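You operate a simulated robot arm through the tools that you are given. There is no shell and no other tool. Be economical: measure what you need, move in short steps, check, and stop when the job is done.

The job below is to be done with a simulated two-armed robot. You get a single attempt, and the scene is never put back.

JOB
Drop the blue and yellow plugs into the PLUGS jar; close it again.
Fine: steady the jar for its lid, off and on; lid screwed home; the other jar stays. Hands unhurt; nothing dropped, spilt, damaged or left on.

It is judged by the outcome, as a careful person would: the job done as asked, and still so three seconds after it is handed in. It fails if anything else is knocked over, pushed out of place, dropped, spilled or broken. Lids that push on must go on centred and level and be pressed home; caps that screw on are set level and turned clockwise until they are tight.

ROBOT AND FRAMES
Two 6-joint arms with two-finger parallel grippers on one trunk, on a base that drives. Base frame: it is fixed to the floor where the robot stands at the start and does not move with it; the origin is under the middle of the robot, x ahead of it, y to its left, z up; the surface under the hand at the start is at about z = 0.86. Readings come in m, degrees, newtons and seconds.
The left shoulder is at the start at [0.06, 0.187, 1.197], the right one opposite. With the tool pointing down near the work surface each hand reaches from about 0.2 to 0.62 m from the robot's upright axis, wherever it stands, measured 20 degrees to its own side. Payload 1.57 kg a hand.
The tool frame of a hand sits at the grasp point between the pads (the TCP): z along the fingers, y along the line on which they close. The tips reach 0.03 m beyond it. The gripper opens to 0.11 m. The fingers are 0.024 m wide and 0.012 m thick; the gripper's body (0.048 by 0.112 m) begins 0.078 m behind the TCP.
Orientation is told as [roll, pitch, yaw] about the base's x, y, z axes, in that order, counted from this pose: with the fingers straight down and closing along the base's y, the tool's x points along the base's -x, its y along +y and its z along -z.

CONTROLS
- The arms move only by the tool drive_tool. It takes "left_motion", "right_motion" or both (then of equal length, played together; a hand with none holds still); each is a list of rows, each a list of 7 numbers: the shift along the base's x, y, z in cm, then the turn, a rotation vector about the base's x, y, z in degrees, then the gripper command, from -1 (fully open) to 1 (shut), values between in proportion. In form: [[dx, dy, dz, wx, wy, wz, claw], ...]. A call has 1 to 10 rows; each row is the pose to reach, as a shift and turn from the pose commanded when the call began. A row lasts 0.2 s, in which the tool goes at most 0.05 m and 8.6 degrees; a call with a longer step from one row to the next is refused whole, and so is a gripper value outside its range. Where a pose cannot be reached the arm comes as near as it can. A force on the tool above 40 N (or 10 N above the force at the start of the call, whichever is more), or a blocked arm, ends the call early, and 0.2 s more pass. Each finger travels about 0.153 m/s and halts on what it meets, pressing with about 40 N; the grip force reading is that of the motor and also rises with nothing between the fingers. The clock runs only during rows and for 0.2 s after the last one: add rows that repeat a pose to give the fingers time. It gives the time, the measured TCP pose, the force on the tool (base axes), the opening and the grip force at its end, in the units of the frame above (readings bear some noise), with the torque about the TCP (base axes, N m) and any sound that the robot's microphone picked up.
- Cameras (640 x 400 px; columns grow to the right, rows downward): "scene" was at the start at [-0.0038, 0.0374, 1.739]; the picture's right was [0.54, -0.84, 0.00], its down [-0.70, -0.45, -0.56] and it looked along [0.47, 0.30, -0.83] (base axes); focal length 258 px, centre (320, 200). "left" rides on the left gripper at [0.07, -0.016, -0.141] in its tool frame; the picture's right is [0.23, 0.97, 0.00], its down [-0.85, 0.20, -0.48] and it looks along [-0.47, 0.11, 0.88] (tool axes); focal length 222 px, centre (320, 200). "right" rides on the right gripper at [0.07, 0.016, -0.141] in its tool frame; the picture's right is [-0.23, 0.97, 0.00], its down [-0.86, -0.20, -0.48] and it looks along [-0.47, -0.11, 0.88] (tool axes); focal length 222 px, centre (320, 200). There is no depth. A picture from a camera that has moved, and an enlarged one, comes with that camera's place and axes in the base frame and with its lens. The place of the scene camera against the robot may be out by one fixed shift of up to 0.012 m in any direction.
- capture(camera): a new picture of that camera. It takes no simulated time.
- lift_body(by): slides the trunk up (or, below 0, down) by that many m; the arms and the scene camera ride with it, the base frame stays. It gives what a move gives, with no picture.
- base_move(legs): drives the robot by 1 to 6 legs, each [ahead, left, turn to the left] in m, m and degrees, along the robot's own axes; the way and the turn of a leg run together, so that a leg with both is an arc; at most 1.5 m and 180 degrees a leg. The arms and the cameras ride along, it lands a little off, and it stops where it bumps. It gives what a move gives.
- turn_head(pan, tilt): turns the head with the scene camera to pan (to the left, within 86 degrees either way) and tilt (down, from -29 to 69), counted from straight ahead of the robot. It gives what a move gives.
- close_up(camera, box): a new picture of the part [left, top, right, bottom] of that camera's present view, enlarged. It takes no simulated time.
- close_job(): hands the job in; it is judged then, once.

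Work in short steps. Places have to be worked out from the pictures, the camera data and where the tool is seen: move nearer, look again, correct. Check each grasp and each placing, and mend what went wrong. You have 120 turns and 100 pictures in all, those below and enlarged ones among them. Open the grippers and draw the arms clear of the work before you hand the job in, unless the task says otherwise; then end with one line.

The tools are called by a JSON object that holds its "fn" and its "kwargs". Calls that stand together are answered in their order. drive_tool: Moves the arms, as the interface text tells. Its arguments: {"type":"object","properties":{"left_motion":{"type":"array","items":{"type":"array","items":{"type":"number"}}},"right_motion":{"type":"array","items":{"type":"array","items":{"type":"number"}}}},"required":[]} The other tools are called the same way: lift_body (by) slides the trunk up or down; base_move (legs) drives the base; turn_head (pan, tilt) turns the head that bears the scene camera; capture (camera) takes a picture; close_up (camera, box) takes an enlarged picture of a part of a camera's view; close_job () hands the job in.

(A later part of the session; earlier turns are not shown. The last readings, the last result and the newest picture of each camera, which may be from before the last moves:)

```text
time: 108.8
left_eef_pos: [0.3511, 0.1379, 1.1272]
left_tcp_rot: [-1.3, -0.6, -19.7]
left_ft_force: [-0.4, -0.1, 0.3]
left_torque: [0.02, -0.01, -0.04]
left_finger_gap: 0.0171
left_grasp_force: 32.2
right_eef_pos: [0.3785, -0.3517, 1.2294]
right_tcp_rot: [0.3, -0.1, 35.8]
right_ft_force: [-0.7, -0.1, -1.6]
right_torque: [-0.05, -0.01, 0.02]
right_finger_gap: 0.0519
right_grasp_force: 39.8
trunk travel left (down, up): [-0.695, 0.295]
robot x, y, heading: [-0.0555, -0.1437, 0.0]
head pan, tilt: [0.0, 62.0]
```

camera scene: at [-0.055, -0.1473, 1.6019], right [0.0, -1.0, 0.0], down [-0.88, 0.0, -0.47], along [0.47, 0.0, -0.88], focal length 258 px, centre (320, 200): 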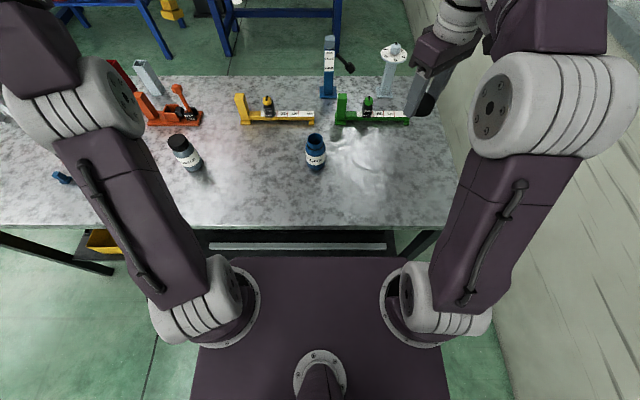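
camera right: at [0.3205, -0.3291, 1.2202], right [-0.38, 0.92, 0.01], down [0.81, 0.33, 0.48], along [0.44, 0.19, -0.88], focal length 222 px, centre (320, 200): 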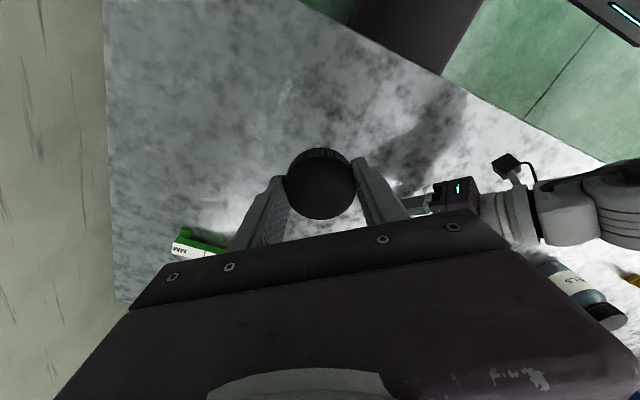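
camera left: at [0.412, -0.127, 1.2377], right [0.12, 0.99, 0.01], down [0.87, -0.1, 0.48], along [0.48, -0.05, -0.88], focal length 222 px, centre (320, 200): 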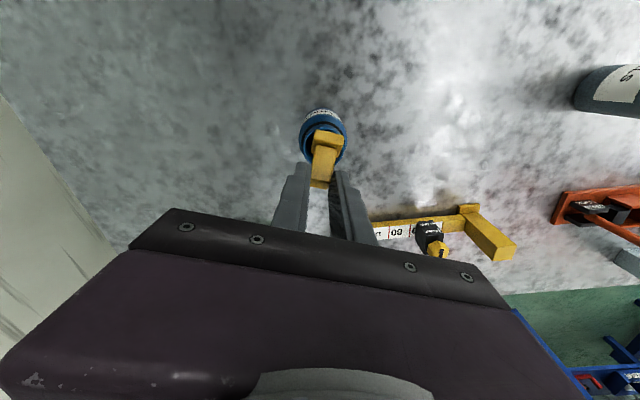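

Normal again. Move to the spot where tilting worked before (relative to the robot) and tilt 45° with yaw -27°.

{"fn": "drive_tool", "kwargs": {"left_motion": [[0.8, -3.4, 1, 0, 0, -1.5, 0.9], [1.5, -6.8, 2, 0, 0, -3, 0.9], [2.3, -10.2, 3, 0, 0, -4.5, 0.9], [3, -13.6, 4, 0, 0, -6, 0.9], [3.8, -17, 5, 0, 0, -7.4, 0.9], [3.8, -17, 5, 0, 0, -7.4, 0.9]]}}

{"fn": "drive_tool", "kwargs": {"left_motion": [[0.3, -0.6, -1, -3.4, -6.7, 0, 0.9], [0.6, -1.2, -2, -6.8, -13.4, 0, 0.9], [0.9, -1.8, -3, -10.2, -20, 0, 0.9], [1.2, -2.4, -4, -13.6, -26.7, 0, 0.9], [1.2, -3, -4.5, -17, -33.4, 0, 0.9], [1.2, -3.6, -5, -20.4, -40, 0, 0.9], [1.2, -3.6, -5, -20.4, -40, 0, 0.9]]}}

{"fn": "close_up", "kwargs": {"camera": "scene", "box": [240, 30, 400, 180]}}

```text
time: 110.2
left_eef_pos: [0.3881, -0.0312, 1.1787]
left_tcp_rot: [-1.3, -0.6, -27.2]
left_ft_force: [0.8, -0.1, 0.3]
left_torque: [0.01, -0.01, 0.02]
left_finger_gap: 0.0172
left_grasp_force: 32.2
right_eef_pos: [0.3773, -0.3515, 1.2295]
right_tcp_rot: [0.4, -0.1, 35.7]
right_ft_force: [1.0, 0.6, 0.0]
right_torque: [-0.03, -0.01, 0.01]
right_finger_gap: 0.0522
right_grasp_force: 40.0
trunk travel left (down, up): [-0.695, 0.295]
robot x, y, heading: [-0.0543, -0.1407, 0.2]
head pan, tilt: [0.0, 62.0]
```

```text
time: 111.8
left_eef_pos: [0.4002, -0.068, 1.1301]
left_tcp_rot: [-1.5, -44.0, -27.2]
left_ft_force: [-1.3, -0.1, -0.9]
left_torque: [0.02, 0.0, -0.02]
left_finger_gap: 0.0175
left_grasp_force: 32.7
right_eef_pos: [0.378, -0.3532, 1.23]
right_tcp_rot: [0.3, -0.2, 35.8]
right_ft_force: [-0.2, -0.2, 0.8]
right_torque: [0.03, 0.0, 0.0]
right_finger_gap: 0.0519
right_grasp_force: 39.9
trunk travel left (down, up): [-0.695, 0.295]
robot x, y, heading: [-0.0531, -0.1441, -0.1]
head pan, tilt: [0.0, 62.0]
```

```text
2.67 times, centred on (320, 105) of scene
camera zoom: at [-0.0539, -0.1456, 1.6019], right [0.0, -1.0, 0.0], down [-0.88, 0.0, -0.47], along [0.47, 0.0, -0.88], focal length 689 px, centre (320, 453)
```

zoom: 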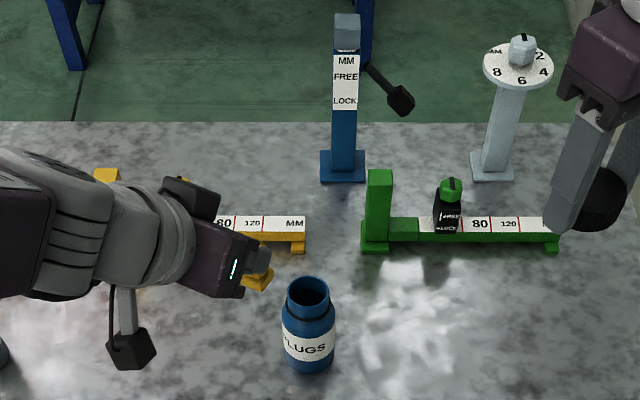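

Tilt worked; the plug now hangs about upright. By geometry its flange is ~1.6 cm ahead and 5 cm below the TCP, so I go to TCP (0.466, -0.121) at z≈1.09 and verify.

{"fn": "drive_tool", "kwargs": {"left_motion": [[2.2, -1.7, -0.8, 0, 0, 0, 0.9], [4.4, -3.5, -1.6, 0, 0, 0, 0.9], [6.6, -5.3, -3, 0, 0, 0, 0.9], [6.6, -5.3, -4.5, 0, 0, 0, 0.9], [6.6, -5.3, -4.5, 0, 0, 0, 0.9]]}}

{"fn": "close_up", "kwargs": {"camera": "left", "box": [220, 40, 420, 240]}}

```text
time: 113.0
left_eef_pos: [0.4661, -0.1216, 1.0833]
left_tcp_rot: [-1.3, -45.6, -27.1]
left_ft_force: [-0.1, -0.4, 0.2]
left_torque: [0.03, 0.02, -0.02]
left_finger_gap: 0.0175
left_grasp_force: 32.4
right_eef_pos: [0.3779, -0.3534, 1.2299]
right_tcp_rot: [0.6, -0.2, 35.7]
right_ft_force: [-0.2, -0.1, -0.4]
right_torque: [-0.02, -0.01, 0.01]
right_finger_gap: 0.0521
right_grasp_force: 39.9
trunk travel left (down, up): [-0.695, 0.295]
robot x, y, heading: [-0.0511, -0.1427, 0.4]
head pan, tilt: [0.0, 62.0]
```

```text
2.00 times, centred on (320, 140) of left
camera zoom: at [0.3256, -0.0654, 1.1343], right [0.32, 0.93, -0.18], down [0.33, 0.07, 0.94], along [0.89, -0.36, -0.28], focal length 444 px, centre (320, 320)
```

zoom: 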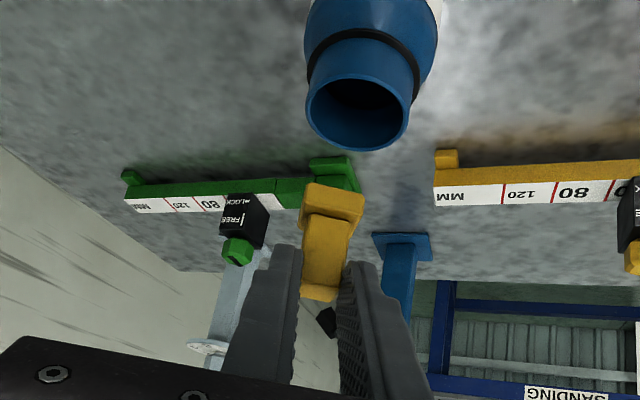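

Flange ≈(0.480,-0.132), mouth ≈(0.480,-0.1285). Shift +3 mm in y and lower so the flange goes ~1.5 cm into the mouth.

{"fn": "drive_tool", "kwargs": {"left_motion": [[0, 0.3, -1, 0, 0, 0, 0.9], [0, 0.3, -2.2, 0, 0, 0, 0.9], [0, 0.3, -3.4, 0, 0, 0, 0.9], [0, 0.3, -4.5, 0, 0, 0, 0.9], [0, 0.3, -4.5, 0, 0, 0, 0.9]]}}

{"fn": "close_up", "kwargs": {"camera": "left", "box": [220, 40, 420, 240]}}

```text
time: 114.2
left_eef_pos: [0.4658, -0.1184, 1.0407]
left_tcp_rot: [-1.2, -46.0, -27.4]
left_ft_force: [-0.7, 1.6, 17.7]
left_torque: [-0.18, -0.74, 0.02]
left_finger_gap: 0.0174
left_grasp_force: 32.0
right_eef_pos: [0.3763, -0.3543, 1.2298]
right_tcp_rot: [0.4, -0.2, 35.7]
right_ft_force: [0.6, -0.1, -0.1]
right_torque: [-0.01, 0.04, -0.04]
right_finger_gap: 0.0523
right_grasp_force: 39.8
trunk travel left (down, up): [-0.695, 0.295]
robot x, y, heading: [-0.0538, -0.1443, -0.0]
head pan, tilt: [0.0, 62.0]
```

```text
2.00 times, centred on (320, 140) of left
camera zoom: at [0.3254, -0.0626, 1.0906], right [0.32, 0.93, -0.18], down [0.32, 0.07, 0.94], along [0.89, -0.36, -0.28], focal length 444 px, centre (320, 320)
```

zoom: 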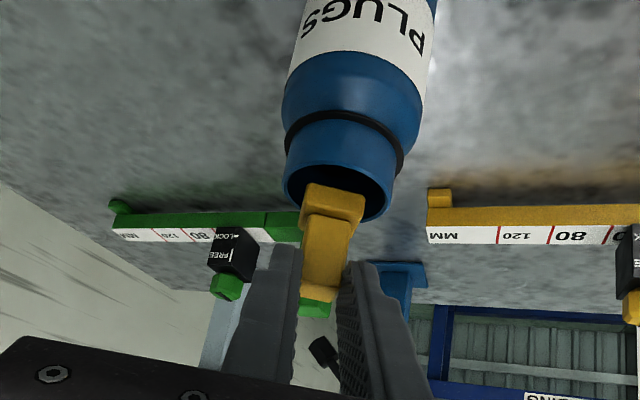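

The flange is touching the far rim (contact computed at x≈0.508). Raise 1 cm, shift back 1.1 cm, lower again.

{"fn": "drive_tool", "kwargs": {"left_motion": [[0, 0, 1, 0, 0, 0, 0.9], [-0.6, 0, 1.2, 0, 0, 0, 0.9], [-1.1, 0, 1, 0, 0, 0, 0.9], [-1.1, 0, 0, 0, 0, 0, 0.9], [-1.1, 0, -0.5, 0, 0, 0, 0.9], [-1.1, 0, -0.5, 0, 0, 0, 0.9]]}}

{"fn": "close_up", "kwargs": {"camera": "left", "box": [220, 40, 420, 240]}}

```text
time: 115.6
left_eef_pos: [0.4546, -0.1175, 1.0378]
left_tcp_rot: [-1.2, -46.0, -27.4]
left_ft_force: [-0.4, 1.4, 30.8]
left_torque: [-0.44, -0.21, 0.01]
left_finger_gap: 0.0179
left_grasp_force: 32.4
right_eef_pos: [0.375, -0.3512, 1.231]
right_tcp_rot: [0.3, -0.3, 35.6]
right_ft_force: [0.5, 0.3, 0.3]
right_torque: [0.04, 0.01, 0.02]
right_finger_gap: 0.052
right_grasp_force: 39.5
trunk travel left (down, up): [-0.695, 0.295]
robot x, y, heading: [-0.0563, -0.1446, 0.3]
head pan, tilt: [0.0, 62.0]
```

```text
2.00 times, centred on (320, 140) of left
camera zoom: at [0.3131, -0.062, 1.0864], right [0.32, 0.93, -0.18], down [0.32, 0.07, 0.94], along [0.89, -0.36, -0.28], focal length 444 px, centre (320, 320)
```

zoom: 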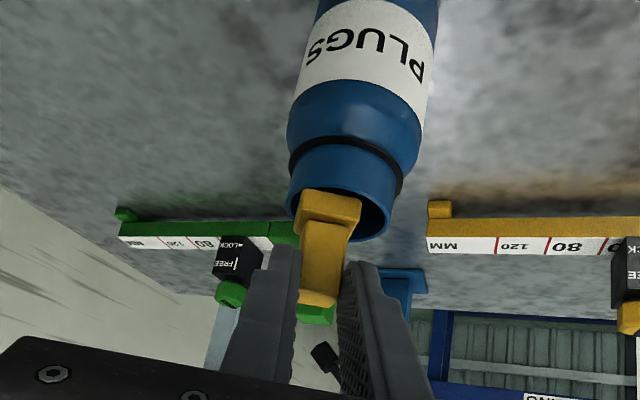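

Now it touches the near-left rim (contact ≈(0.461,-0.132)). The right offset is between: +0.35 cm x, +0.45 cm y. Raise, shift, lower gently.

{"fn": "drive_tool", "kwargs": {"left_motion": [[0, 0, 1, 0, 0, 0, 0.9], [0.35, 0.45, 1, 0, 0, 0, 0.9], [0.35, 0.45, 0.4, 0, 0, 0, 0.9], [0.35, 0.45, 0, 0, 0, 0, 0.9], [0.35, 0.45, -0.3, 0, 0, 0, 0.9], [0.35, 0.45, -0.3, 0, 0, 0, 0.9]]}}

```text
time: 117.0
left_eef_pos: [0.4579, -0.1137, 1.0335]
left_tcp_rot: [-1.1, -45.9, -27.4]
left_ft_force: [1.7, 2.5, 30.6]
left_torque: [0.0, -0.44, -0.01]
left_finger_gap: 0.0178
left_grasp_force: 32.6
right_eef_pos: [0.3757, -0.3523, 1.2315]
right_tcp_rot: [0.2, -0.3, 35.7]
right_ft_force: [0.3, -0.8, -0.2]
right_torque: [0.03, 0.04, 0.02]
right_finger_gap: 0.0518
right_grasp_force: 40.0
trunk travel left (down, up): [-0.695, 0.295]
robot x, y, heading: [-0.0533, -0.1451, 0.1]
head pan, tilt: [0.0, 62.0]
```

Lower contact this time, centred laterally — likely the fingers now touch the rim with the flange inside. Check.

{"fn": "close_up", "kwargs": {"camera": "left", "box": [270, 100, 370, 200]}}

```text
4.00 times, centred on (320, 150) of left
camera zoom: at [0.3168, -0.0578, 1.0829], right [0.32, 0.93, -0.18], down [0.32, 0.07, 0.94], along [0.89, -0.36, -0.28], focal length 888 px, centre (320, 400)
```

zoom: 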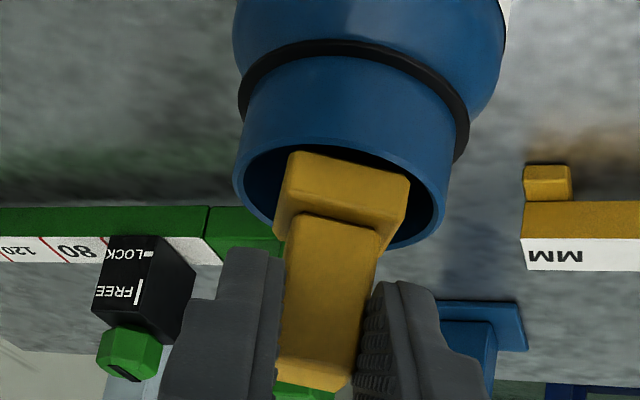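

Analysing the three contacts: flange centre = TCP+(0.0187,-0.0083), mouth centre ≈(0.479,-0.128), rim z≈0.984. So target TCP (0.4603,-0.1197). Raise, shift, and lower to z≈1.024.

{"fn": "drive_tool", "kwargs": {"left_motion": [[0, 0, 0.9, 0, 0, 0, 0.9], [0.24, -0.6, 0.9, 0, 0, 0, 0.9], [0.24, -0.6, 0.9, 0, 0, 0, 0.9], [0.24, -0.6, 0.3, 0, 0, 0, 0.9], [0.24, -0.6, -0.3, 0, 0, 0, 0.9], [0.24, -0.6, -0.9, 0, 0, 0, 0.9], [0.24, -0.6, -0.9, 0, 0, 0, 0.9]]}}

```text
time: 118.6
left_eef_pos: [0.4594, -0.1193, 1.0243]
left_tcp_rot: [-1.2, -45.9, -27.5]
left_ft_force: [0.8, -1.3, 29.6]
left_torque: [-0.6, -0.06, -0.01]
left_finger_gap: 0.0175
left_grasp_force: 31.9
right_eef_pos: [0.3735, -0.3532, 1.2318]
right_tcp_rot: [0.3, -0.4, 35.7]
right_ft_force: [-0.8, 0.7, -0.1]
right_torque: [0.01, 0.0, -0.01]
right_finger_gap: 0.0518
right_grasp_force: 40.0
trunk travel left (down, up): [-0.695, 0.295]
robot x, y, heading: [-0.0562, -0.1413, -0.1]
head pan, tilt: [0.0, 62.0]
```

Deeper now, but contacting the near-right rim at (0.461,-0.1395). Nudge +2.5 mm x, +2 mm y and try again.

{"fn": "drive_tool", "kwargs": {"left_motion": [[0, 0, 0.6, 0, 0, 0, 0.9], [0.25, 0.2, 0.8, 0, 0, 0, 0.9], [0.25, 0.2, 0.4, 0, 0, 0, 0.9], [0.25, 0.2, 0, 0, 0, 0, 0.9], [0.25, 0.2, -0.4, 0, 0, 0, 0.9], [0.25, 0.2, -0.4, 0, 0, 0, 0.9]]}}

{"fn": "close_up", "kwargs": {"camera": "left", "box": [270, 100, 370, 200]}}

```text
time: 120.0
left_eef_pos: [0.4641, -0.117, 1.0172]
left_tcp_rot: [-1.2, -45.4, -27.3]
left_ft_force: [0.9, -0.6, -0.1]
left_torque: [-0.03, 0.01, -0.04]
left_finger_gap: 0.0176
left_grasp_force: 32.5
right_eef_pos: [0.3787, -0.3536, 1.2288]
right_tcp_rot: [0.4, -0.2, 35.6]
right_ft_force: [-0.8, -0.2, 0.3]
right_torque: [0.0, -0.01, -0.01]
right_finger_gap: 0.0517
right_grasp_force: 40.0
trunk travel left (down, up): [-0.695, 0.295]
robot x, y, heading: [-0.0524, -0.1404, 0.3]
head pan, tilt: [0.0, 62.0]
```

```text
4.00 times, centred on (320, 150) of left
camera zoom: at [0.3236, -0.0612, 1.0678], right [0.32, 0.93, -0.18], down [0.33, 0.07, 0.94], along [0.89, -0.36, -0.29], focal length 888 px, centre (320, 400)
```

zoom: 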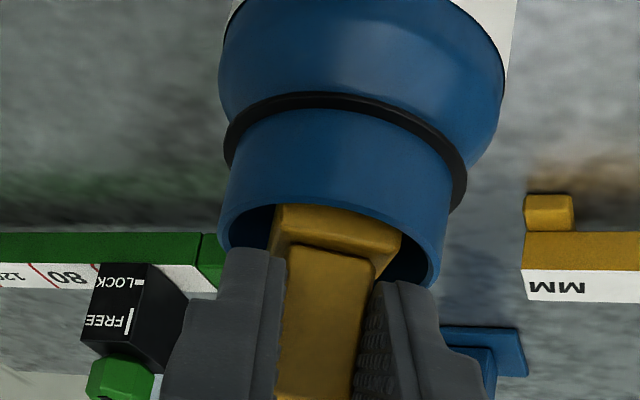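

The flange is inside the mouth with zero contact force. Lower 2 mm more and release.

{"fn": "drive_tool", "kwargs": {"left_motion": [[0, 0, -0.2, 0, 0, 0, 0.8], [0, 0, -0.2, 0, 0, 0, 0.55], [0, 0, -0.2, 0, 0, 0, 0.45], [0, 0, -0.2, 0, 0, 0, 0.4], [0, 0, -0.2, 0, 0, 0, 0.35], [0, 0, 1, 0, 0, 0, 0.35], [0, 0, 4, 0, 0, 0, 0.35], [0, 0, 7, 0, 0, 0, 0.35], [0, 0, 7, 0, 0, 0, 0.35]]}}

{"fn": "close_up", "kwargs": {"camera": "left", "box": [220, 40, 420, 240]}}

```text
time: 122.0
left_eef_pos: [0.4648, -0.1167, 1.0882]
left_tcp_rot: [-1.2, -45.5, -27.3]
left_ft_force: [0.4, 0.5, 0.1]
left_torque: [-0.02, -0.03, 0.02]
left_finger_gap: 0.0359
left_grasp_force: 0.1
right_eef_pos: [0.3783, -0.3529, 1.2299]
right_tcp_rot: [0.4, -0.2, 35.7]
right_ft_force: [0.3, -0.6, -0.3]
right_torque: [0.01, 0.01, 0.01]
right_finger_gap: 0.0522
right_grasp_force: 40.2
trunk travel left (down, up): [-0.695, 0.295]
robot x, y, heading: [-0.0553, -0.1432, -0.1]
head pan, tilt: [0.0, 62.0]
```

```text
2.00 times, centred on (320, 140) of left
camera zoom: at [0.3239, -0.0615, 1.1384], right [0.32, 0.93, -0.18], down [0.33, 0.07, 0.94], along [0.89, -0.36, -0.28], focal length 444 px, centre (320, 320)
```

zoom: 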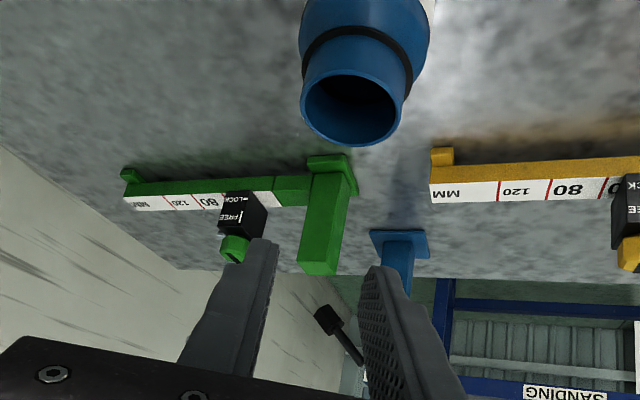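

Yellow dropped in. Now retrace: back off, untilt the left hand, and drive left for the blue plug.

{"fn": "drive_tool", "kwargs": {"left_motion": [[-2.2, 1.8, 1.5, 0, 0, 0, -0.4], [-4.4, 3.5, 3, 0, 0, 0, -0.4], [-6.6, 5.3, 4.5, 0, 0, 0, -0.4]]}}

{"fn": "drive_tool", "kwargs": {"left_motion": [[-0.2, 0.6, 0.8, 3.4, 6.7, 0, -0.4], [-0.4, 1.2, 1.6, 6.8, 13.4, 0, -0.4], [-0.6, 1.8, 2.4, 10.2, 20, 0, -0.4], [-0.8, 2.4, 3.2, 13.6, 26.7, 0, -0.4], [-1, 3, 4, 17, 33.4, 0, -0.4], [-1.2, 3.6, 5, 20.6, 40.5, 0, -0.4], [-1.2, 3.6, 5, 20.6, 40.5, 0, -0.4]]}}

{"fn": "base_move", "kwargs": {"legs": [[0, 0.42, 0]]}}

```text
time: 122.8
left_eef_pos: [0.3966, -0.0647, 1.1339]
left_tcp_rot: [-1.2, -45.4, -27.4]
left_ft_force: [-0.4, 0.1, -0.2]
left_torque: [0.01, 0.0, -0.02]
left_finger_gap: 0.0772
left_grasp_force: 0.0
right_eef_pos: [0.3764, -0.353, 1.2292]
right_tcp_rot: [0.4, -0.2, 35.8]
right_ft_force: [-0.8, -0.1, -0.1]
right_torque: [-0.01, -0.02, 0.02]
right_finger_gap: 0.052
right_grasp_force: 40.4
trunk travel left (down, up): [-0.695, 0.295]
robot x, y, heading: [-0.05, -0.1427, 0.2]
head pan, tilt: [0.0, 62.0]
```

```text
time: 124.4
left_eef_pos: [0.3857, -0.0286, 1.183]
left_tcp_rot: [-1.4, 0.0, -27.2]
left_ft_force: [-0.1, 0.3, 0.5]
left_torque: [-0.01, -0.03, -0.03]
left_finger_gap: 0.0769
left_grasp_force: 0.1
left hand out of reach, approached as far as the arm can: row 1
right_eef_pos: [0.3782, -0.353, 1.2304]
right_tcp_rot: [0.4, -0.2, 35.6]
right_ft_force: [0.2, -0.3, 0.1]
right_torque: [0.03, -0.02, 0.01]
right_finger_gap: 0.0518
right_grasp_force: 40.1
trunk travel left (down, up): [-0.695, 0.295]
robot x, y, heading: [-0.0544, -0.1463, 0.4]
head pan, tilt: [0.0, 62.0]
```

```text
time: 127.0
left_eef_pos: [0.3843, 0.3904, 1.1824]
left_tcp_rot: [-1.4, 0.1, -27.2]
left_ft_force: [-0.9, -0.3, 0.8]
left_torque: [0.0, 0.0, -0.03]
left_finger_gap: 0.0771
left_grasp_force: 0.1
right_eef_pos: [0.3763, 0.0655, 1.2302]
right_tcp_rot: [0.5, -0.2, 35.8]
right_ft_force: [-0.2, -0.3, -0.8]
right_torque: [-0.02, 0.0, -0.02]
right_finger_gap: 0.052
right_grasp_force: 40.0
trunk travel left (down, up): [-0.695, 0.295]
robot x, y, heading: [-0.0575, 0.2749, 0.1]
head pan, tilt: [0.0, 62.0]
```

Fly to above the blue plug (≈0.409, 0.702), squaring the hand, and look.

{"fn": "drive_tool", "kwargs": {"left_motion": [[0.3, 4, -1.5, 0.2, 0, 3.5, -0.4], [0.6, 8, -3, 0.4, 0, 7, -0.4], [0.9, 12, -4.5, 0.6, 0, 10.5, -0.4], [1.2, 16, -6, 0.8, 0, 14, -0.4], [1.6, 20, -7.5, 1, 0.1, 17.5, -0.4], [2, 24, -9, 1.1, 0.2, 21, -0.4], [2.3, 28, -11, 1.2, 0.3, 24.5, -0.4], [2.5, 31.2, -14, 1.3, 0.3, 27.2, -0.4], [2.5, 31.2, -16, 1.3, 0.3, 27.2, -0.4], [2.5, 31.2, -16, 1.3, 0.3, 27.2, -0.4]]}}

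{"fn": "close_up", "kwargs": {"camera": "left", "box": [220, 80, 420, 230]}}

```text
time: 129.2
left_eef_pos: [0.4072, 0.7034, 1.0227]
left_tcp_rot: [-0.2, 0.5, -0.1]
left_ft_force: [0.9, -0.7, -0.2]
left_torque: [-0.01, 0.0, 0.03]
left_finger_gap: 0.0772
left_grasp_force: 0.0
right_eef_pos: [0.3767, 0.0671, 1.2303]
right_tcp_rot: [0.3, -0.3, 35.7]
right_ft_force: [-0.5, 0.5, -0.1]
right_torque: [0.0, 0.01, 0.0]
right_finger_gap: 0.0519
right_grasp_force: 39.8
trunk travel left (down, up): [-0.695, 0.295]
robot x, y, heading: [-0.053, 0.2748, 0.2]
head pan, tilt: [0.0, 62.0]
```

```text
2.67 times, centred on (320, 155) of left
camera zoom: at [0.3386, 0.6861, 1.1657], right [-0.23, 0.97, 0.0], down [0.86, 0.2, 0.47], along [0.46, 0.11, -0.88], focal length 592 px, centre (320, 320)
```

zoom: 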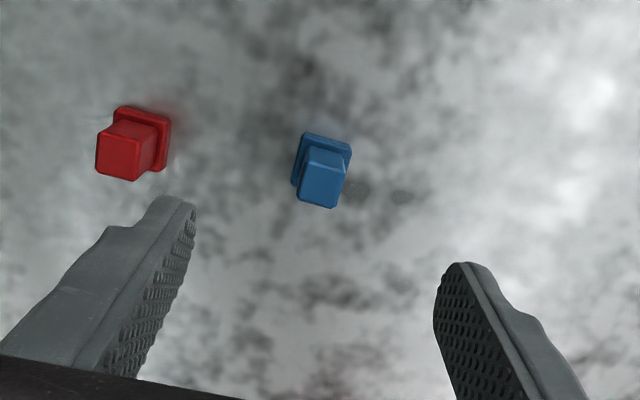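

Blue at (0.409, 0.704), aligned. Descend to z≈0.912, close, and lift.

{"fn": "drive_tool", "kwargs": {"left_motion": [[0.2, 0.05, -4, 0, 0, 0, -0.4], [0.2, 0.05, -8, 0, 0, 0, -0.4], [0.2, 0.05, -11, 0, 0, 0, -0.4], [0.2, 0.05, -11, 0, 0, 0, 0], [0.2, 0.05, -11, 0, 0, 0, 0.4], [0.2, 0.05, -11, 0, 0, 0, 0.7], [0.2, 0.05, -11, 0, 0, 0, 0.9], [0.2, 0.05, -11, 0, 0, 0, 0.9], [0.2, 0.05, -8, 0, 0, 0, 0.9], [0.2, 0.05, -4, 0, 0, 0, 0.9]]}}

{"fn": "close_up", "kwargs": {"camera": "left", "box": [220, 80, 420, 230]}}

```text
time: 131.4
left_eef_pos: [0.4106, 0.7028, 0.9843]
left_tcp_rot: [-0.2, 0.5, -0.1]
left_ft_force: [-0.6, 0.6, 0.0]
left_torque: [0.02, 0.05, 0.01]
left_finger_gap: 0.0177
left_grasp_force: 32.4
right_eef_pos: [0.3773, 0.0661, 1.229]
right_tcp_rot: [0.5, -0.2, 35.7]
right_ft_force: [-0.3, -0.1, -0.9]
right_torque: [0.0, 0.0, 0.0]
right_finger_gap: 0.0518
right_grasp_force: 39.7
trunk travel left (down, up): [-0.695, 0.295]
robot x, y, heading: [-0.0566, 0.2724, 0.0]
head pan, tilt: [0.0, 62.0]
```

```text
2.67 times, centred on (320, 155) of left
camera zoom: at [0.3409, 0.6861, 1.1268], right [-0.23, 0.97, 0.0], down [0.86, 0.2, 0.47], along [0.46, 0.11, -0.88], focal length 592 px, centre (320, 320)
```

zoom: 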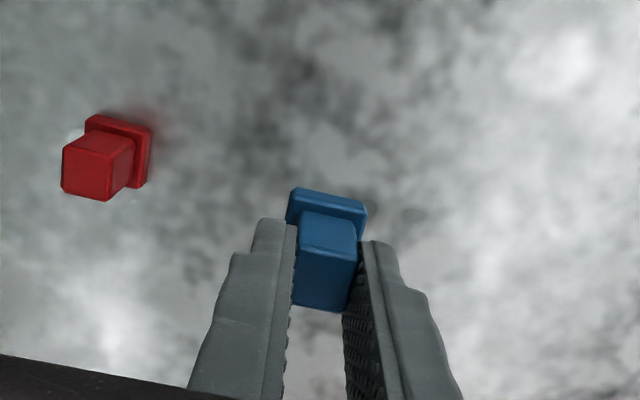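

Blue held upright. Lift, drive back to the same base spot, and carry over the jar at z≈1.08.

{"fn": "drive_tool", "kwargs": {"left_motion": [[0, 0, 4, 0, 0, 0, 0.9], [0, 0, 8, 0, 0, 0, 0.9], [0, 0, 12, 0, 0, 0, 0.9], [0, -4, 16, 0, 0, 0, 0.9], [0, -8, 20, 0, 0, 0, 0.9], [0, -12, 20, 0, 0, 0, 0.9], [0, -16, 20, 0, 0, 0, 0.9], [0, -20, 20, 0, 0, 0, 0.9]]}}

{"fn": "base_move", "kwargs": {"legs": [[0, -0.418, 0]]}}

{"fn": "drive_tool", "kwargs": {"left_motion": [[1.2, -4, -1, 0, 0, 0, 0.9], [2.4, -8, -2, 0, 0, 0, 0.9], [3.6, -12, -4, 0, 0, 0, 0.9], [4.8, -16, -6, 0, 0, 0, 0.9], [5.6, -18.5, -8, 0, 0, 0, 0.9], [5.6, -18.5, -10, 0, 0, 0, 0.9], [5.6, -18.5, -10, 0, 0, 0, 0.9]]}}

```text
refused: row 4 steps farther than a row can; nothing moved
```

```text
time: 133.9
left_eef_pos: [0.4123, 0.286, 0.9837]
left_tcp_rot: [-0.3, 0.6, 0.3]
left_ft_force: [-0.6, 0.0, -0.3]
left_torque: [-0.02, -0.04, -0.01]
left_finger_gap: 0.0171
left_grasp_force: 32.2
right_eef_pos: [0.3798, -0.3509, 1.2288]
right_tcp_rot: [0.4, 0.0, 35.9]
right_ft_force: [0.0, 0.5, 0.1]
right_torque: [0.01, 0.02, -0.02]
right_finger_gap: 0.052
right_grasp_force: 40.0
trunk travel left (down, up): [-0.695, 0.295]
robot x, y, heading: [-0.053, -0.1467, 0.0]
head pan, tilt: [0.0, 62.0]
```

```text
time: 135.3
left_eef_pos: [0.4668, 0.1033, 0.9017]
left_tcp_rot: [-0.1, -0.1, 0.3]
left_ft_force: [-14.2, 4.6, 29.3]
left_torque: [0.15, 0.68, -0.02]
left_finger_gap: 0.0175
left_grasp_force: 32.0
right_eef_pos: [0.3758, -0.3514, 1.2309]
right_tcp_rot: [0.4, -0.3, 35.9]
right_ft_force: [-0.7, 0.7, -0.3]
right_torque: [0.01, 0.06, 0.0]
right_finger_gap: 0.0519
right_grasp_force: 40.3
trunk travel left (down, up): [-0.695, 0.295]
robot x, y, heading: [-0.0562, -0.146, 0.5]
head pan, tilt: [0.0, 62.0]
stopped in row 6 (left hand): the force on the tool passed its limit at 73 N (the readings are from after the stop); the commanded pose is now the measured one
```

A step was refused and the rest ran low: the plug was pressed on the bare table at (0.467, 0.103). I raise straight up and check the plug and the DOWELS jar.

{"fn": "drive_tool", "kwargs": {"left_motion": [[0, 0, 3, 0, 0, 0, 0.9], [0, 0, 7, 0, 0, 0, 0.9], [0, 0, 11, 0, 0, 0, 0.9], [0, 0, 15, 0, 0, 0, 0.9], [0, 0, 19, 0, 0, 0, 0.9], [0, 0, 19, 0, 0, 0, 0.9]]}}

{"fn": "capture", "kwargs": {"camera": "left"}}

```text
time: 136.7
left_eef_pos: [0.4725, 0.1041, 1.0881]
left_tcp_rot: [-0.1, -0.1, 0.3]
left_ft_force: [0.3, -0.2, -0.4]
left_torque: [-0.05, 0.0, 0.01]
left_finger_gap: 0.0174
left_grasp_force: 32.1
right_eef_pos: [0.3799, -0.3497, 1.2289]
right_tcp_rot: [0.5, -0.1, 36.0]
right_ft_force: [-0.1, 0.4, 0.4]
right_torque: [0.0, 0.02, 0.0]
right_finger_gap: 0.0519
right_grasp_force: 39.8
trunk travel left (down, up): [-0.695, 0.295]
robot x, y, heading: [-0.0561, -0.1429, 0.4]
head pan, tilt: [0.0, 62.0]
```

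```text
9 pictures are left
camera left: at [0.4021, 0.0858, 1.2299], right [-0.23, 0.97, 0.0], down [0.85, 0.2, 0.48], along [0.47, 0.11, -0.88], focal length 222 px, centre (320, 200)
```

left: 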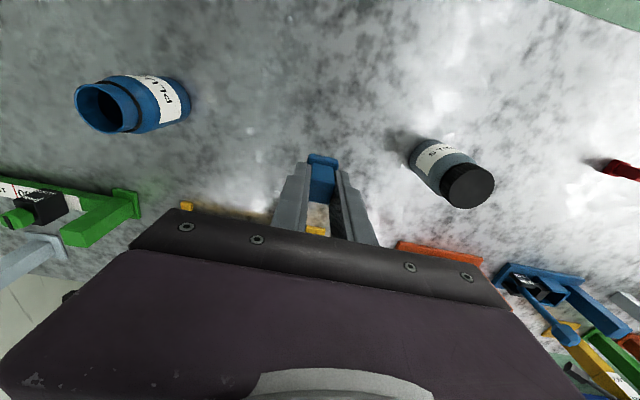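

Plug still held upright and DOWELS is in place. Move over the mouth (0.481,-0.1262) and descend gradually to z≈1.018, reading forces.

{"fn": "drive_tool", "kwargs": {"left_motion": [[0.2, -4, 0, 0, 0, 0, 0.9], [0.4, -8, 0, 0, 0, 0, 0.9], [0.5, -12, 0, 0, 0, 0, 0.9], [0.6, -16, 0, 0, 0, 0, 0.9], [0.8, -20, 0, 0, 0, 0, 0.9], [0.85, -23.05, -1, 0, 0, 0, 0.9], [0.85, -23.05, -3.5, 0, 0, 0, 0.9], [0.85, -23.05, -3.5, 0, 0, 0, 0.9]]}}

{"fn": "close_up", "kwargs": {"camera": "left", "box": [250, 110, 390, 222]}}

```text
time: 138.5
left_eef_pos: [0.4799, -0.1272, 1.0525]
left_tcp_rot: [-0.1, 0.0, 0.3]
left_ft_force: [-0.1, 0.6, -1.0]
left_torque: [0.0, 0.02, 0.01]
left_finger_gap: 0.0174
left_grasp_force: 32.6
right_eef_pos: [0.3795, -0.35, 1.2305]
right_tcp_rot: [0.5, -0.2, 35.8]
right_ft_force: [0.4, -0.3, 0.3]
right_torque: [0.04, 0.01, -0.02]
right_finger_gap: 0.052
right_grasp_force: 40.2
trunk travel left (down, up): [-0.695, 0.295]
robot x, y, heading: [-0.0557, -0.1469, 0.6]
head pan, tilt: [0.0, 62.0]
```

```text
3.57 times, centred on (320, 166) of left
camera zoom: at [0.4101, -0.1447, 1.1948], right [-0.23, 0.97, 0.0], down [0.85, 0.2, 0.48], along [0.47, 0.11, -0.88], focal length 793 px, centre (320, 321)
```

zoom: 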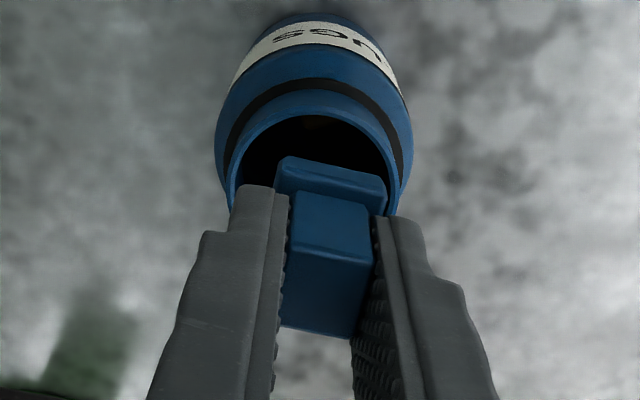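

Flange ≈(0.479,-0.128), mouth ≈(0.482,-0.128). Shift +2.5 mm in x and lower into the mouth.

{"fn": "drive_tool", "kwargs": {"left_motion": [[0.25, 0, -0.5, 0, 0, 0, 0.9], [0.25, 0, -1.5, 0, 0, 0, 0.9], [0.25, 0, -2.4, 0, 0, 0, 0.9], [0.25, 0, -3.1, 0, 0, 0, 0.9], [0.25, 0, -3.6, 0, 0, 0, 0.9], [0.25, 0, -3.6, 0, 0, 0, 0.9]]}}

```text
time: 139.9
left_eef_pos: [0.4834, -0.1266, 1.0162]
left_tcp_rot: [-0.1, 0.1, 0.3]
left_ft_force: [0.9, -0.5, 0.3]
left_torque: [0.0, 0.0, -0.05]
left_finger_gap: 0.0176
left_grasp_force: 32.1
right_eef_pos: [0.38, -0.35, 1.2296]
right_tcp_rot: [0.4, -0.2, 35.9]
right_ft_force: [-0.6, -0.7, -0.7]
right_torque: [0.01, 0.01, -0.01]
right_finger_gap: 0.0518
right_grasp_force: 39.8
trunk travel left (down, up): [-0.695, 0.295]
robot x, y, heading: [-0.0547, -0.145, 0.5]
head pan, tilt: [0.0, 62.0]
```

No contact; flange is inside the rim. Release and rise.

{"fn": "drive_tool", "kwargs": {"left_motion": [[0, 0, 0, 0, 0, 0, 0.65], [0, 0, 0, 0, 0, 0, 0.5], [0, 0, 0, 0, 0, 0, 0.4], [0, 0, 0, 0, 0, 0, 0.35], [0, 0, 0, 0, 0, 0, 0.35], [0, 0, 2, 0, 0, 0, 0.35], [-1.5, 0, 5, 0, 0, 0, 0.35], [-2.5, 2, 8, 0, 0, 0, 0.35], [-4, 6, 10, 0, 0, 0, 0.35]]}}

{"fn": "close_up", "kwargs": {"camera": "scene", "box": [280, 110, 380, 180]}}

```text
time: 141.9
left_eef_pos: [0.4413, -0.0661, 1.1175]
left_tcp_rot: [-0.1, -0.2, 0.1]
left_ft_force: [0.4, 0.5, 0.1]
left_torque: [0.01, 0.01, 0.0]
left_finger_gap: 0.0356
left_grasp_force: 0.0
right_eef_pos: [0.3787, -0.3494, 1.2306]
right_tcp_rot: [0.3, -0.3, 35.8]
right_ft_force: [0.6, -0.1, 0.3]
right_torque: [-0.01, 0.03, 0.02]
right_finger_gap: 0.052
right_grasp_force: 39.4
trunk travel left (down, up): [-0.695, 0.295]
robot x, y, heading: [-0.0533, -0.1424, 0.9]
head pan, tilt: [0.0, 62.0]
```

```text
5.71 times, centred on (330, 145) of scene
camera zoom: at [-0.0548, -0.1428, 1.6019], right [0.01, -1.0, 0.0], down [-0.88, -0.01, -0.47], along [0.47, 0.0, -0.88], focal length 1476 px, centre (263, 514)
```

zoom: 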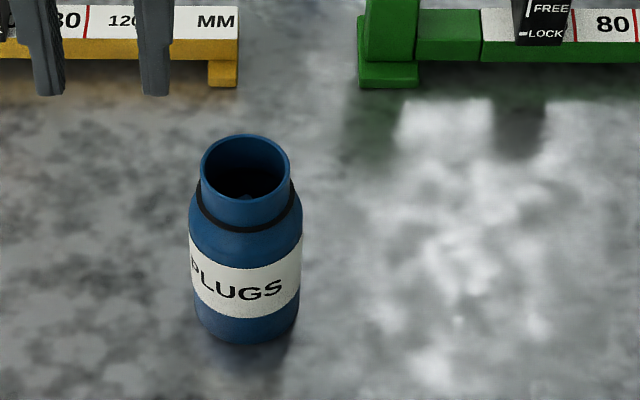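

Both plugs are in the jar. Now re-set the steadying grip: first yaw the left hand to -31.6° at the roomy spot and tilt 56° again.

{"fn": "drive_tool", "kwargs": {"left_motion": [[-1.3, 0.8, 1.6, 0, 0, -7.9, -0.2], [-2.6, 1.6, 3.2, 0, 0, -15.8, -0.6], [-3.9, 2.4, 4.8, 0, 0, -23.7, -1], [-5.2, 3.2, 6.3, 0, 0, -31.6, -1], [-5.2, 3.2, 6.3, 0, 0, -31.6, -1]]}}

{"fn": "drive_tool", "kwargs": {"left_motion": [[0.3, -0.6, -0.5, -4.23, -6.88, 0, -1], [0.7, -1.2, -1, -8.46, -13.76, 0, -1], [1.1, -1.8, -1.5, -12.7, -20.6, 0, -1], [1.5, -2.4, -2, -16.9, -27.5, 0, -1], [2, -3, -2, -21.1, -34.4, 0, -1], [2.5, -3.8, -2, -25.4, -41.3, 0, -1], [3.1, -4.6, -2, -29.6, -48.1, 0, -1], [3.1, -4.6, -2, -29.6, -48.1, 0, -1]]}}

```text
time: 143.1
left_eef_pos: [0.3901, -0.0364, 1.1803]
left_tcp_rot: [-0.1, 0.0, -31.4]
left_ft_force: [-0.4, 0.1, 0.0]
left_torque: [0.01, 0.02, -0.02]
left_finger_gap: 0.11
left_grasp_force: 0.0
right_eef_pos: [0.3809, -0.3507, 1.2295]
right_tcp_rot: [0.4, -0.2, 35.9]
right_ft_force: [-0.1, -0.5, 0.5]
right_torque: [0.03, -0.03, -0.04]
right_finger_gap: 0.052
right_grasp_force: 40.1
trunk travel left (down, up): [-0.695, 0.295]
robot x, y, heading: [-0.0496, -0.1434, 0.6]
head pan, tilt: [0.0, 62.0]
```

```text
time: 144.9
left_eef_pos: [0.4206, -0.0811, 1.1598]
left_tcp_rot: [-0.4, -56.5, -31.1]
left_ft_force: [-0.1, -0.1, 0.7]
left_torque: [-0.02, 0.02, 0.04]
left_finger_gap: 0.1098
left_grasp_force: 0.1
right_eef_pos: [0.3788, -0.3504, 1.2299]
right_tcp_rot: [0.3, -0.2, 36.1]
right_ft_force: [0.8, -0.2, -0.2]
right_torque: [0.02, -0.01, -0.01]
right_finger_gap: 0.0518
right_grasp_force: 40.0
trunk travel left (down, up): [-0.695, 0.295]
robot x, y, heading: [-0.0545, -0.151, 0.4]
head pan, tilt: [0.0, 62.0]
```

Tilted cleanly. Now shift the base to the earlier two-hand spot, bring the left hand over the jar, and lower the trunk 15 cm.

{"fn": "base_move", "kwargs": {"legs": [[0.009, 0.053, -0.4]]}}

{"fn": "drive_tool", "kwargs": {"left_motion": [[1, -2, 1, 0, 0, 0, -1], [2, -4, 2, 0, 0, 0, -1], [3, -6, 3, 0, 0, 0, -1], [4, -8, 4, 0, 0, 0, -1], [5, -9.9, 4.2, 0, 0, 0, -1], [5, -9.9, 4.2, 0, 0, 0, -1]]}}

{"fn": "lift_body", "kwargs": {"by": -0.15}}

{"fn": "close_up", "kwargs": {"camera": "left", "box": [220, 0, 420, 200]}}

```text
time: 145.8
left_eef_pos: [0.4302, -0.0364, 1.1604]
left_tcp_rot: [-0.3, -56.4, -31.8]
left_ft_force: [0.2, -0.1, -0.5]
left_torque: [0.02, 0.01, -0.01]
left_finger_gap: 0.1101
left_grasp_force: 0.0
right_eef_pos: [0.3862, -0.3055, 1.2292]
right_tcp_rot: [0.7, -0.4, 35.6]
right_ft_force: [0.4, -0.3, -0.4]
right_torque: [0.03, -0.02, 0.02]
right_finger_gap: 0.0519
right_grasp_force: 40.0
trunk travel left (down, up): [-0.695, 0.295]
robot x, y, heading: [-0.0456, -0.0935, -0.1]
head pan, tilt: [0.0, 62.0]
```

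```text
time: 147.2
left_eef_pos: [0.4791, -0.1327, 1.201]
left_tcp_rot: [-0.6, -56.6, -31.5]
left_ft_force: [0.6, 1.1, 0.0]
left_torque: [-0.02, 0.0, 0.01]
left_finger_gap: 0.11
left_grasp_force: 0.0
right_eef_pos: [0.386, -0.3013, 1.229]
right_tcp_rot: [0.3, -0.2, 35.5]
right_ft_force: [0.0, 0.7, -0.9]
right_torque: [-0.01, -0.01, 0.0]
right_finger_gap: 0.0517
right_grasp_force: 40.2
trunk travel left (down, up): [-0.695, 0.295]
robot x, y, heading: [-0.043, -0.0894, 0.0]
head pan, tilt: [0.0, 62.0]
```

```text
time: 149.0
left_eef_pos: [0.4802, -0.1313, 1.0515]
left_tcp_rot: [-0.5, -56.6, -31.5]
left_ft_force: [-0.5, -0.2, -0.6]
left_torque: [0.01, 0.02, -0.04]
left_finger_gap: 0.1098
left_grasp_force: 0.2
right_eef_pos: [0.3861, -0.3017, 1.0794]
right_tcp_rot: [0.4, -0.3, 35.6]
right_ft_force: [-0.4, 0.9, 0.1]
right_torque: [-0.04, -0.01, 0.04]
right_finger_gap: 0.0519
right_grasp_force: 39.9
trunk travel left (down, up): [-0.545, 0.445]
robot x, y, heading: [-0.0472, -0.0895, -0.4]
head pan, tilt: [0.0, 62.0]
```

```text
2.00 times, centred on (320, 100) of left
camera zoom: at [0.3383, -0.0639, 1.0719], right [0.41, 0.89, -0.19], down [0.17, 0.14, 0.98], along [0.9, -0.43, -0.1], focal length 444 px, centre (320, 400)
```

zoom: 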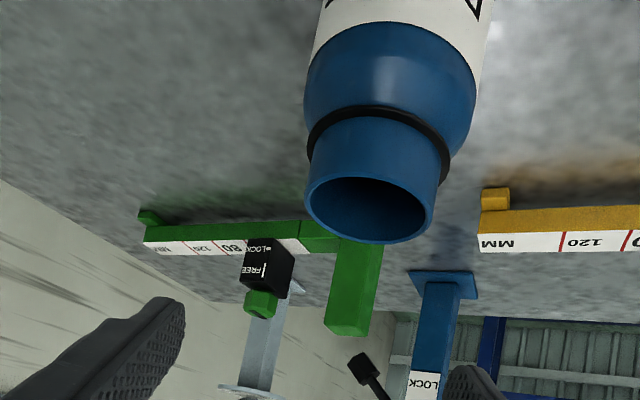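

Mouth at (0.480,-0.128), as expected. Descend around the body to the same holding pose and close.

{"fn": "drive_tool", "kwargs": {"left_motion": [[-0.2, 0.4, -3, 0, 0, 0, -1], [-0.3, 0.6, -6, 0, 0, 0, -1], [-0.5, 0.7, -9, 0, 0, 0, -1], [-0.62, 0.8, -12, 0, 0, 0, -1], [-0.62, 0.8, -13.9, 0, 0, 0, -1], [-0.62, 0.8, -13.9, 0, 0, 0, -0.6], [-0.62, 0.8, -13.9, 0, 0, 0, -0.3], [-0.62, 0.8, -13.9, 0, 0, 0, 0], [-0.62, 0.8, -13.9, 0, 0, 0, 0.2], [-0.62, 0.8, -13.9, 0, 0, 0, 0.2]]}}

```text
time: 151.2
left_eef_pos: [0.4733, -0.1236, 0.9131]
left_tcp_rot: [-0.6, -56.5, -31.4]
left_ft_force: [-0.3, 0.8, -0.4]
left_torque: [0.05, -0.05, 0.0]
left_finger_gap: 0.0615
left_grasp_force: 40.0
right_eef_pos: [0.387, -0.3017, 1.0788]
right_tcp_rot: [0.3, -0.3, 35.5]
right_ft_force: [0.5, -0.1, -0.4]
right_torque: [0.0, -0.03, 0.0]
right_finger_gap: 0.052
right_grasp_force: 40.2
trunk travel left (down, up): [-0.545, 0.445]
robot x, y, heading: [-0.0449, -0.0922, -0.0]
head pan, tilt: [0.0, 62.0]
```

The right hand's vertical reach directly over the jar is too small for a clean straight lid placement. I'll open the left, lift it, raise the trunk 3 cm and regrip slightly higher on the jar.

{"fn": "drive_tool", "kwargs": {"left_motion": [[0, 0, 0, 0, 0, 0, -0.3], [0, 0, 0, 0, 0, 0, -0.7], [0, 0, 0, 0, 0, 0, -1], [0.2, -0.1, 3, 0, 0, 0, -1], [0.4, -0.3, 6.5, 0, 0, 0, -1], [0.5, -0.4, 10, 0, 0, 0, -1], [0.5, -0.4, 13.9, 0, 0, 0, -1], [0.5, -0.4, 13.9, 0, 0, 0, -1]]}}

{"fn": "lift_body", "kwargs": {"by": 0.03}}

{"fn": "base_move", "kwargs": {"legs": [[0.007, 0, 0]]}}

```text
time: 153.0
left_eef_pos: [0.4798, -0.1282, 1.0523]
left_tcp_rot: [-0.4, -56.6, -31.5]
left_ft_force: [-0.4, -0.5, -0.1]
left_torque: [0.0, 0.01, 0.04]
left_finger_gap: 0.1099
left_grasp_force: 0.1
right_eef_pos: [0.3875, -0.3019, 1.0794]
right_tcp_rot: [0.4, -0.1, 35.4]
right_ft_force: [-0.1, 0.1, -0.2]
right_torque: [-0.02, 0.02, -0.03]
right_finger_gap: 0.0518
right_grasp_force: 40.2
trunk travel left (down, up): [-0.545, 0.445]
robot x, y, heading: [-0.0487, -0.0927, -0.1]
head pan, tilt: [0.0, 62.0]
```

```text
time: 153.8
left_eef_pos: [0.4794, -0.1284, 1.0808]
left_tcp_rot: [-0.5, -56.5, -31.5]
left_ft_force: [0.2, 0.5, -0.6]
left_torque: [0.0, 0.0, 0.0]
left_finger_gap: 0.1099
left_grasp_force: 0.0
right_eef_pos: [0.3866, -0.3011, 1.1091]
right_tcp_rot: [0.4, -0.3, 35.6]
right_ft_force: [-0.5, 1.0, -0.4]
right_torque: [-0.05, 0.01, 0.03]
right_finger_gap: 0.0518
right_grasp_force: 39.5
trunk travel left (down, up): [-0.575, 0.415]
robot x, y, heading: [-0.0475, -0.0943, 0.1]
head pan, tilt: [0.0, 62.0]
```

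```text
time: 154.5
left_eef_pos: [0.4842, -0.129, 1.0821]
left_tcp_rot: [-0.5, -56.5, -31.6]
left_ft_force: [0.2, -0.8, 0.2]
left_torque: [0.03, 0.03, -0.02]
left_finger_gap: 0.1099
left_grasp_force: 0.1
right_eef_pos: [0.3931, -0.3029, 1.1107]
right_tcp_rot: [0.4, -0.2, 35.6]
right_ft_force: [-0.6, 0.7, -0.4]
right_torque: [-0.01, -0.02, -0.01]
right_finger_gap: 0.0517
right_grasp_force: 40.2
trunk travel left (down, up): [-0.575, 0.415]
robot x, y, heading: [-0.0416, -0.0896, -0.1]
head pan, tilt: [0.0, 62.0]
```

Descend around the jar to z≈0.925 (open), checking for reach clamping before closing.

{"fn": "drive_tool", "kwargs": {"left_motion": [[-0.4, 0.1, -3, 0, 0, 0, -1], [-0.5, 0.2, -6, 0, 0, 0, -1], [-0.7, 0.3, -9, 0, 0, 0, -1], [-0.9, 0.4, -12, 0, 0, 0, -1], [-1, 0.5, -14, 0, 0, 0, -1], [-1, 0.5, -15.7, 0, 0, 0, -1], [-1, 0.5, -15.7, 0, 0, 0, -1]]}}

```text
time: 156.1
left_eef_pos: [0.4747, -0.124, 0.9238]
left_tcp_rot: [-0.5, -56.4, -31.6]
left_ft_force: [-1.5, 0.1, 0.2]
left_torque: [0.02, 0.02, -0.01]
left_finger_gap: 0.11
left_grasp_force: 0.0
right_eef_pos: [0.3931, -0.3013, 1.109]
right_tcp_rot: [0.4, -0.2, 35.5]
right_ft_force: [0.2, -0.1, 0.0]
right_torque: [-0.01, 0.0, -0.01]
right_finger_gap: 0.0518
right_grasp_force: 39.6
trunk travel left (down, up): [-0.575, 0.415]
robot x, y, heading: [-0.0393, -0.0894, 0.2]
head pan, tilt: [0.0, 62.0]
```

No clamp. Close on the jar, and bring the lid near (0.445,-0.20) at z≈1.06.

{"fn": "drive_tool", "kwargs": {"left_motion": [[0, 0, 0, 0, 0, 0, -0.6], [0, 0, 0, 0, 0, 0, -0.3], [0, 0, 0, 0, 0, 0, 0], [0, 0, 0, 0, 0, 0, 0.2], [0, 0, 0, 0, 0, 0, 0.2]], "right_motion": [[0, 0, 0, 0, 0, 0, 0.3], [1.5, 3, -1, 0, 0, 0, 0.3], [3, 6, -2.5, 0, 0, 0, 0.3], [5.2, 10, -4.5, 0, 0, 0, 0.3], [5.2, 10, -4.5, 0, 0, 0, 0.3]]}}

{"fn": "drive_tool", "kwargs": {"right_motion": [[1, 2.2, -0.5, 0, 0, 0, 0.3], [2, 4.4, -1.2, 0, 0, 0, 0.3], [3.5, 7.4, -2.2, 0, 0, 0, 0.3], [3.5, 7.4, -2.2, 0, 0, 0, 0.3]]}}

{"fn": "close_up", "kwargs": {"camera": "scene", "box": [270, 70, 390, 150]}}

```text
time: 157.3
left_eef_pos: [0.4763, -0.1235, 0.9246]
left_tcp_rot: [-0.5, -56.5, -31.5]
left_ft_force: [0.3, 0.3, 2.1]
left_torque: [0.1, -0.11, 0.03]
left_finger_gap: 0.0613
left_grasp_force: 39.7
right_eef_pos: [0.4436, -0.202, 1.0658]
right_tcp_rot: [0.4, -0.2, 35.5]
right_ft_force: [0.2, 0.6, -0.2]
right_torque: [0.05, 0.02, 0.01]
right_finger_gap: 0.0519
right_grasp_force: 40.0
trunk travel left (down, up): [-0.575, 0.415]
robot x, y, heading: [-0.0355, -0.0912, 0.3]
head pan, tilt: [0.0, 62.0]
```

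```text
time: 158.3
left_eef_pos: [0.4764, -0.1249, 0.9247]
left_tcp_rot: [-0.7, -56.6, -31.6]
left_ft_force: [-0.1, 1.2, 2.1]
left_torque: [0.11, -0.1, 0.02]
left_finger_gap: 0.0613
left_grasp_force: 39.9
right_eef_pos: [0.4796, -0.1289, 1.0429]
right_tcp_rot: [0.4, -0.2, 35.6]
right_ft_force: [-0.1, -0.4, 0.2]
right_torque: [-0.02, 0.01, 0.0]
right_finger_gap: 0.0519
right_grasp_force: 39.6
trunk travel left (down, up): [-0.575, 0.415]
robot x, y, heading: [-0.035, -0.0901, -0.2]
head pan, tilt: [0.0, 62.0]
```

```text
5.00 times, centred on (330, 110) of scene
camera zoom: at [-0.0384, -0.0933, 1.4819], right [0.0, -1.0, 0.0], down [-0.88, 0.0, -0.47], along [0.47, 0.0, -0.88], focal length 1291 px, centre (270, 650)
```

zoom: 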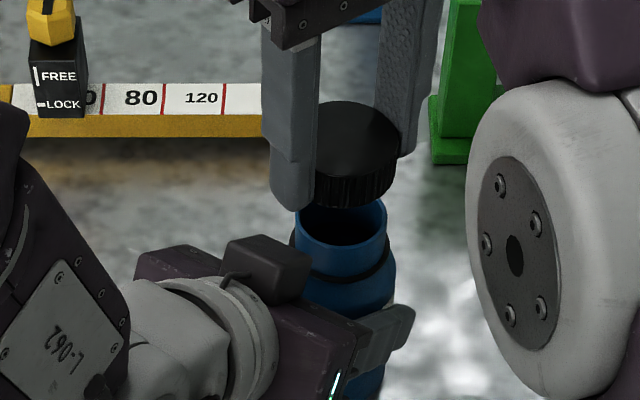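

Lid is above the mouth but may be offset several mm. One tighter zoom to measure.

{"fn": "close_up", "kwargs": {"camera": "scene", "box": [315, 85, 355, 125]}}

```text
10.00 times, centred on (335, 105) of scene
camera zoom: at [-0.0384, -0.0933, 1.4819], right [0.0, -1.0, 0.0], down [-0.88, 0.0, -0.47], along [0.47, 0.0, -0.88], focal length 2583 px, centre (170, 1150)
```

zoom: 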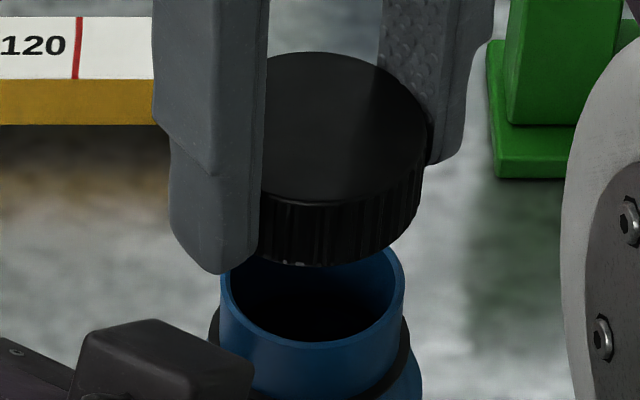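

Lid and mouth axes agree within 1 mm in both directions. Lower the lid straight down onto the neck, reading the force.

{"fn": "drive_tool", "kwargs": {"right_motion": [[0, 0, -1.2, 0, 0, 0, 0.3], [0, 0, -2.2, 0, 0, 0, 0.3], [0, 0, -3.2, 0, 0, 0, 0.3], [0, 0, -3.9, 0, 0, 0, 0.3], [0, 0, -4.2, 0, 0, 0, 0.3], [0, 0, -4.2, 0, 0, 0, 0.3]]}}

```text
time: 159.2
left_eef_pos: [0.4753, -0.1242, 0.9239]
left_tcp_rot: [-0.4, -56.5, -31.5]
left_ft_force: [-1.3, -0.6, 3.9]
left_torque: [0.03, 0.25, 0.05]
left_finger_gap: 0.0614
left_grasp_force: 39.7
right_eef_pos: [0.4801, -0.1256, 1.012]
right_tcp_rot: [0.2, -0.6, 35.5]
right_ft_force: [-1.5, -1.1, 7.0]
right_torque: [-0.22, -0.02, -0.07]
right_finger_gap: 0.052
right_grasp_force: 39.9
trunk travel left (down, up): [-0.575, 0.415]
robot x, y, heading: [-0.0404, -0.0893, 0.1]
head pan, tilt: [0.0, 62.0]
stopped in row 4 (right hand): the force on the tool passed its limit at 49 N (the readings are from after the stop); the commanded pose is now the measured one
```

Skirt caught the rim at 1.012; contact torque indicates the lid sits slightly too far +y. Raise 4 mm, shift -2.5 mm in y, and lower again gently.

{"fn": "drive_tool", "kwargs": {"right_motion": [[0, 0, 0.4, 0, 0, 0, 0.3], [0, -0.25, 0.4, 0, 0, 0, 0.3], [0, -0.25, 0, 0, 0, 0, 0.3], [0, -0.25, -0.4, 0, 0, 0, 0.3], [0, -0.25, -0.8, 0, 0, 0, 0.3], [0, -0.25, -1.1, 0, 0, 0, 0.3], [0, -0.25, -1.1, 0, 0, 0, 0.3]]}}

```text
time: 160.8
left_eef_pos: [0.474, -0.1235, 0.9251]
left_tcp_rot: [-0.5, -56.5, -31.6]
left_ft_force: [-10.7, 0.1, 13.3]
left_torque: [-0.11, -0.61, -0.04]
left_finger_gap: 0.0616
left_grasp_force: 40.0
right_eef_pos: [0.4808, -0.1302, 1.0017]
right_tcp_rot: [0.2, -0.6, 35.5]
right_ft_force: [8.4, -0.7, -2.0]
right_torque: [-0.02, -0.16, -0.03]
right_finger_gap: 0.0519
right_grasp_force: 40.6
trunk travel left (down, up): [-0.575, 0.415]
robot x, y, heading: [-0.037, -0.0889, 0.0]
head pan, tilt: [0.0, 62.0]
```

Lid is now over the neck (z=1.0017, low force). Relieve the side load and start turning clockwise with slight downward motion.

{"fn": "drive_tool", "kwargs": {"right_motion": [[0.08, 0, -0.1, 0, 0.4, 0, 0.3], [0.08, 0, -0.25, 0, 0.4, 0, 0.3], [0.08, 0, -0.3, 0, 0.4, -8, 0.3], [0.08, 0, -0.32, 0, 0.4, -16, 0.3], [0.08, 0, -0.34, 0, 0.4, -24, 0.3], [0.08, 0, -0.36, 0, 0.4, -32, 0.3], [0.08, 0, -0.38, 0, 0.4, -40, 0.3], [0.08, 0, -0.4, 0, 0.4, -48, 0.3], [0.08, 0, -0.42, 0, 0.4, -56, 0.3], [0.08, 0, -0.44, 0, 0.4, -64, 0.3]]}}

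```text
time: 163.0
left_eef_pos: [0.4754, -0.1252, 0.9237]
left_tcp_rot: [-0.4, -56.5, -31.6]
left_ft_force: [-4.4, -10.1, 13.7]
left_torque: [0.36, -0.3, -0.21]
left_finger_gap: 0.0614
left_grasp_force: 39.8
right_eef_pos: [0.4804, -0.1291, 0.9979]
right_tcp_rot: [0.4, -0.4, -28.6]
right_ft_force: [2.3, 9.1, 0.6]
right_torque: [0.17, -0.03, 0.13]
right_finger_gap: 0.052
right_grasp_force: 40.2
trunk travel left (down, up): [-0.575, 0.415]
robot x, y, heading: [-0.0385, -0.0943, 0.0]
head pan, tilt: [0.0, 62.0]
```

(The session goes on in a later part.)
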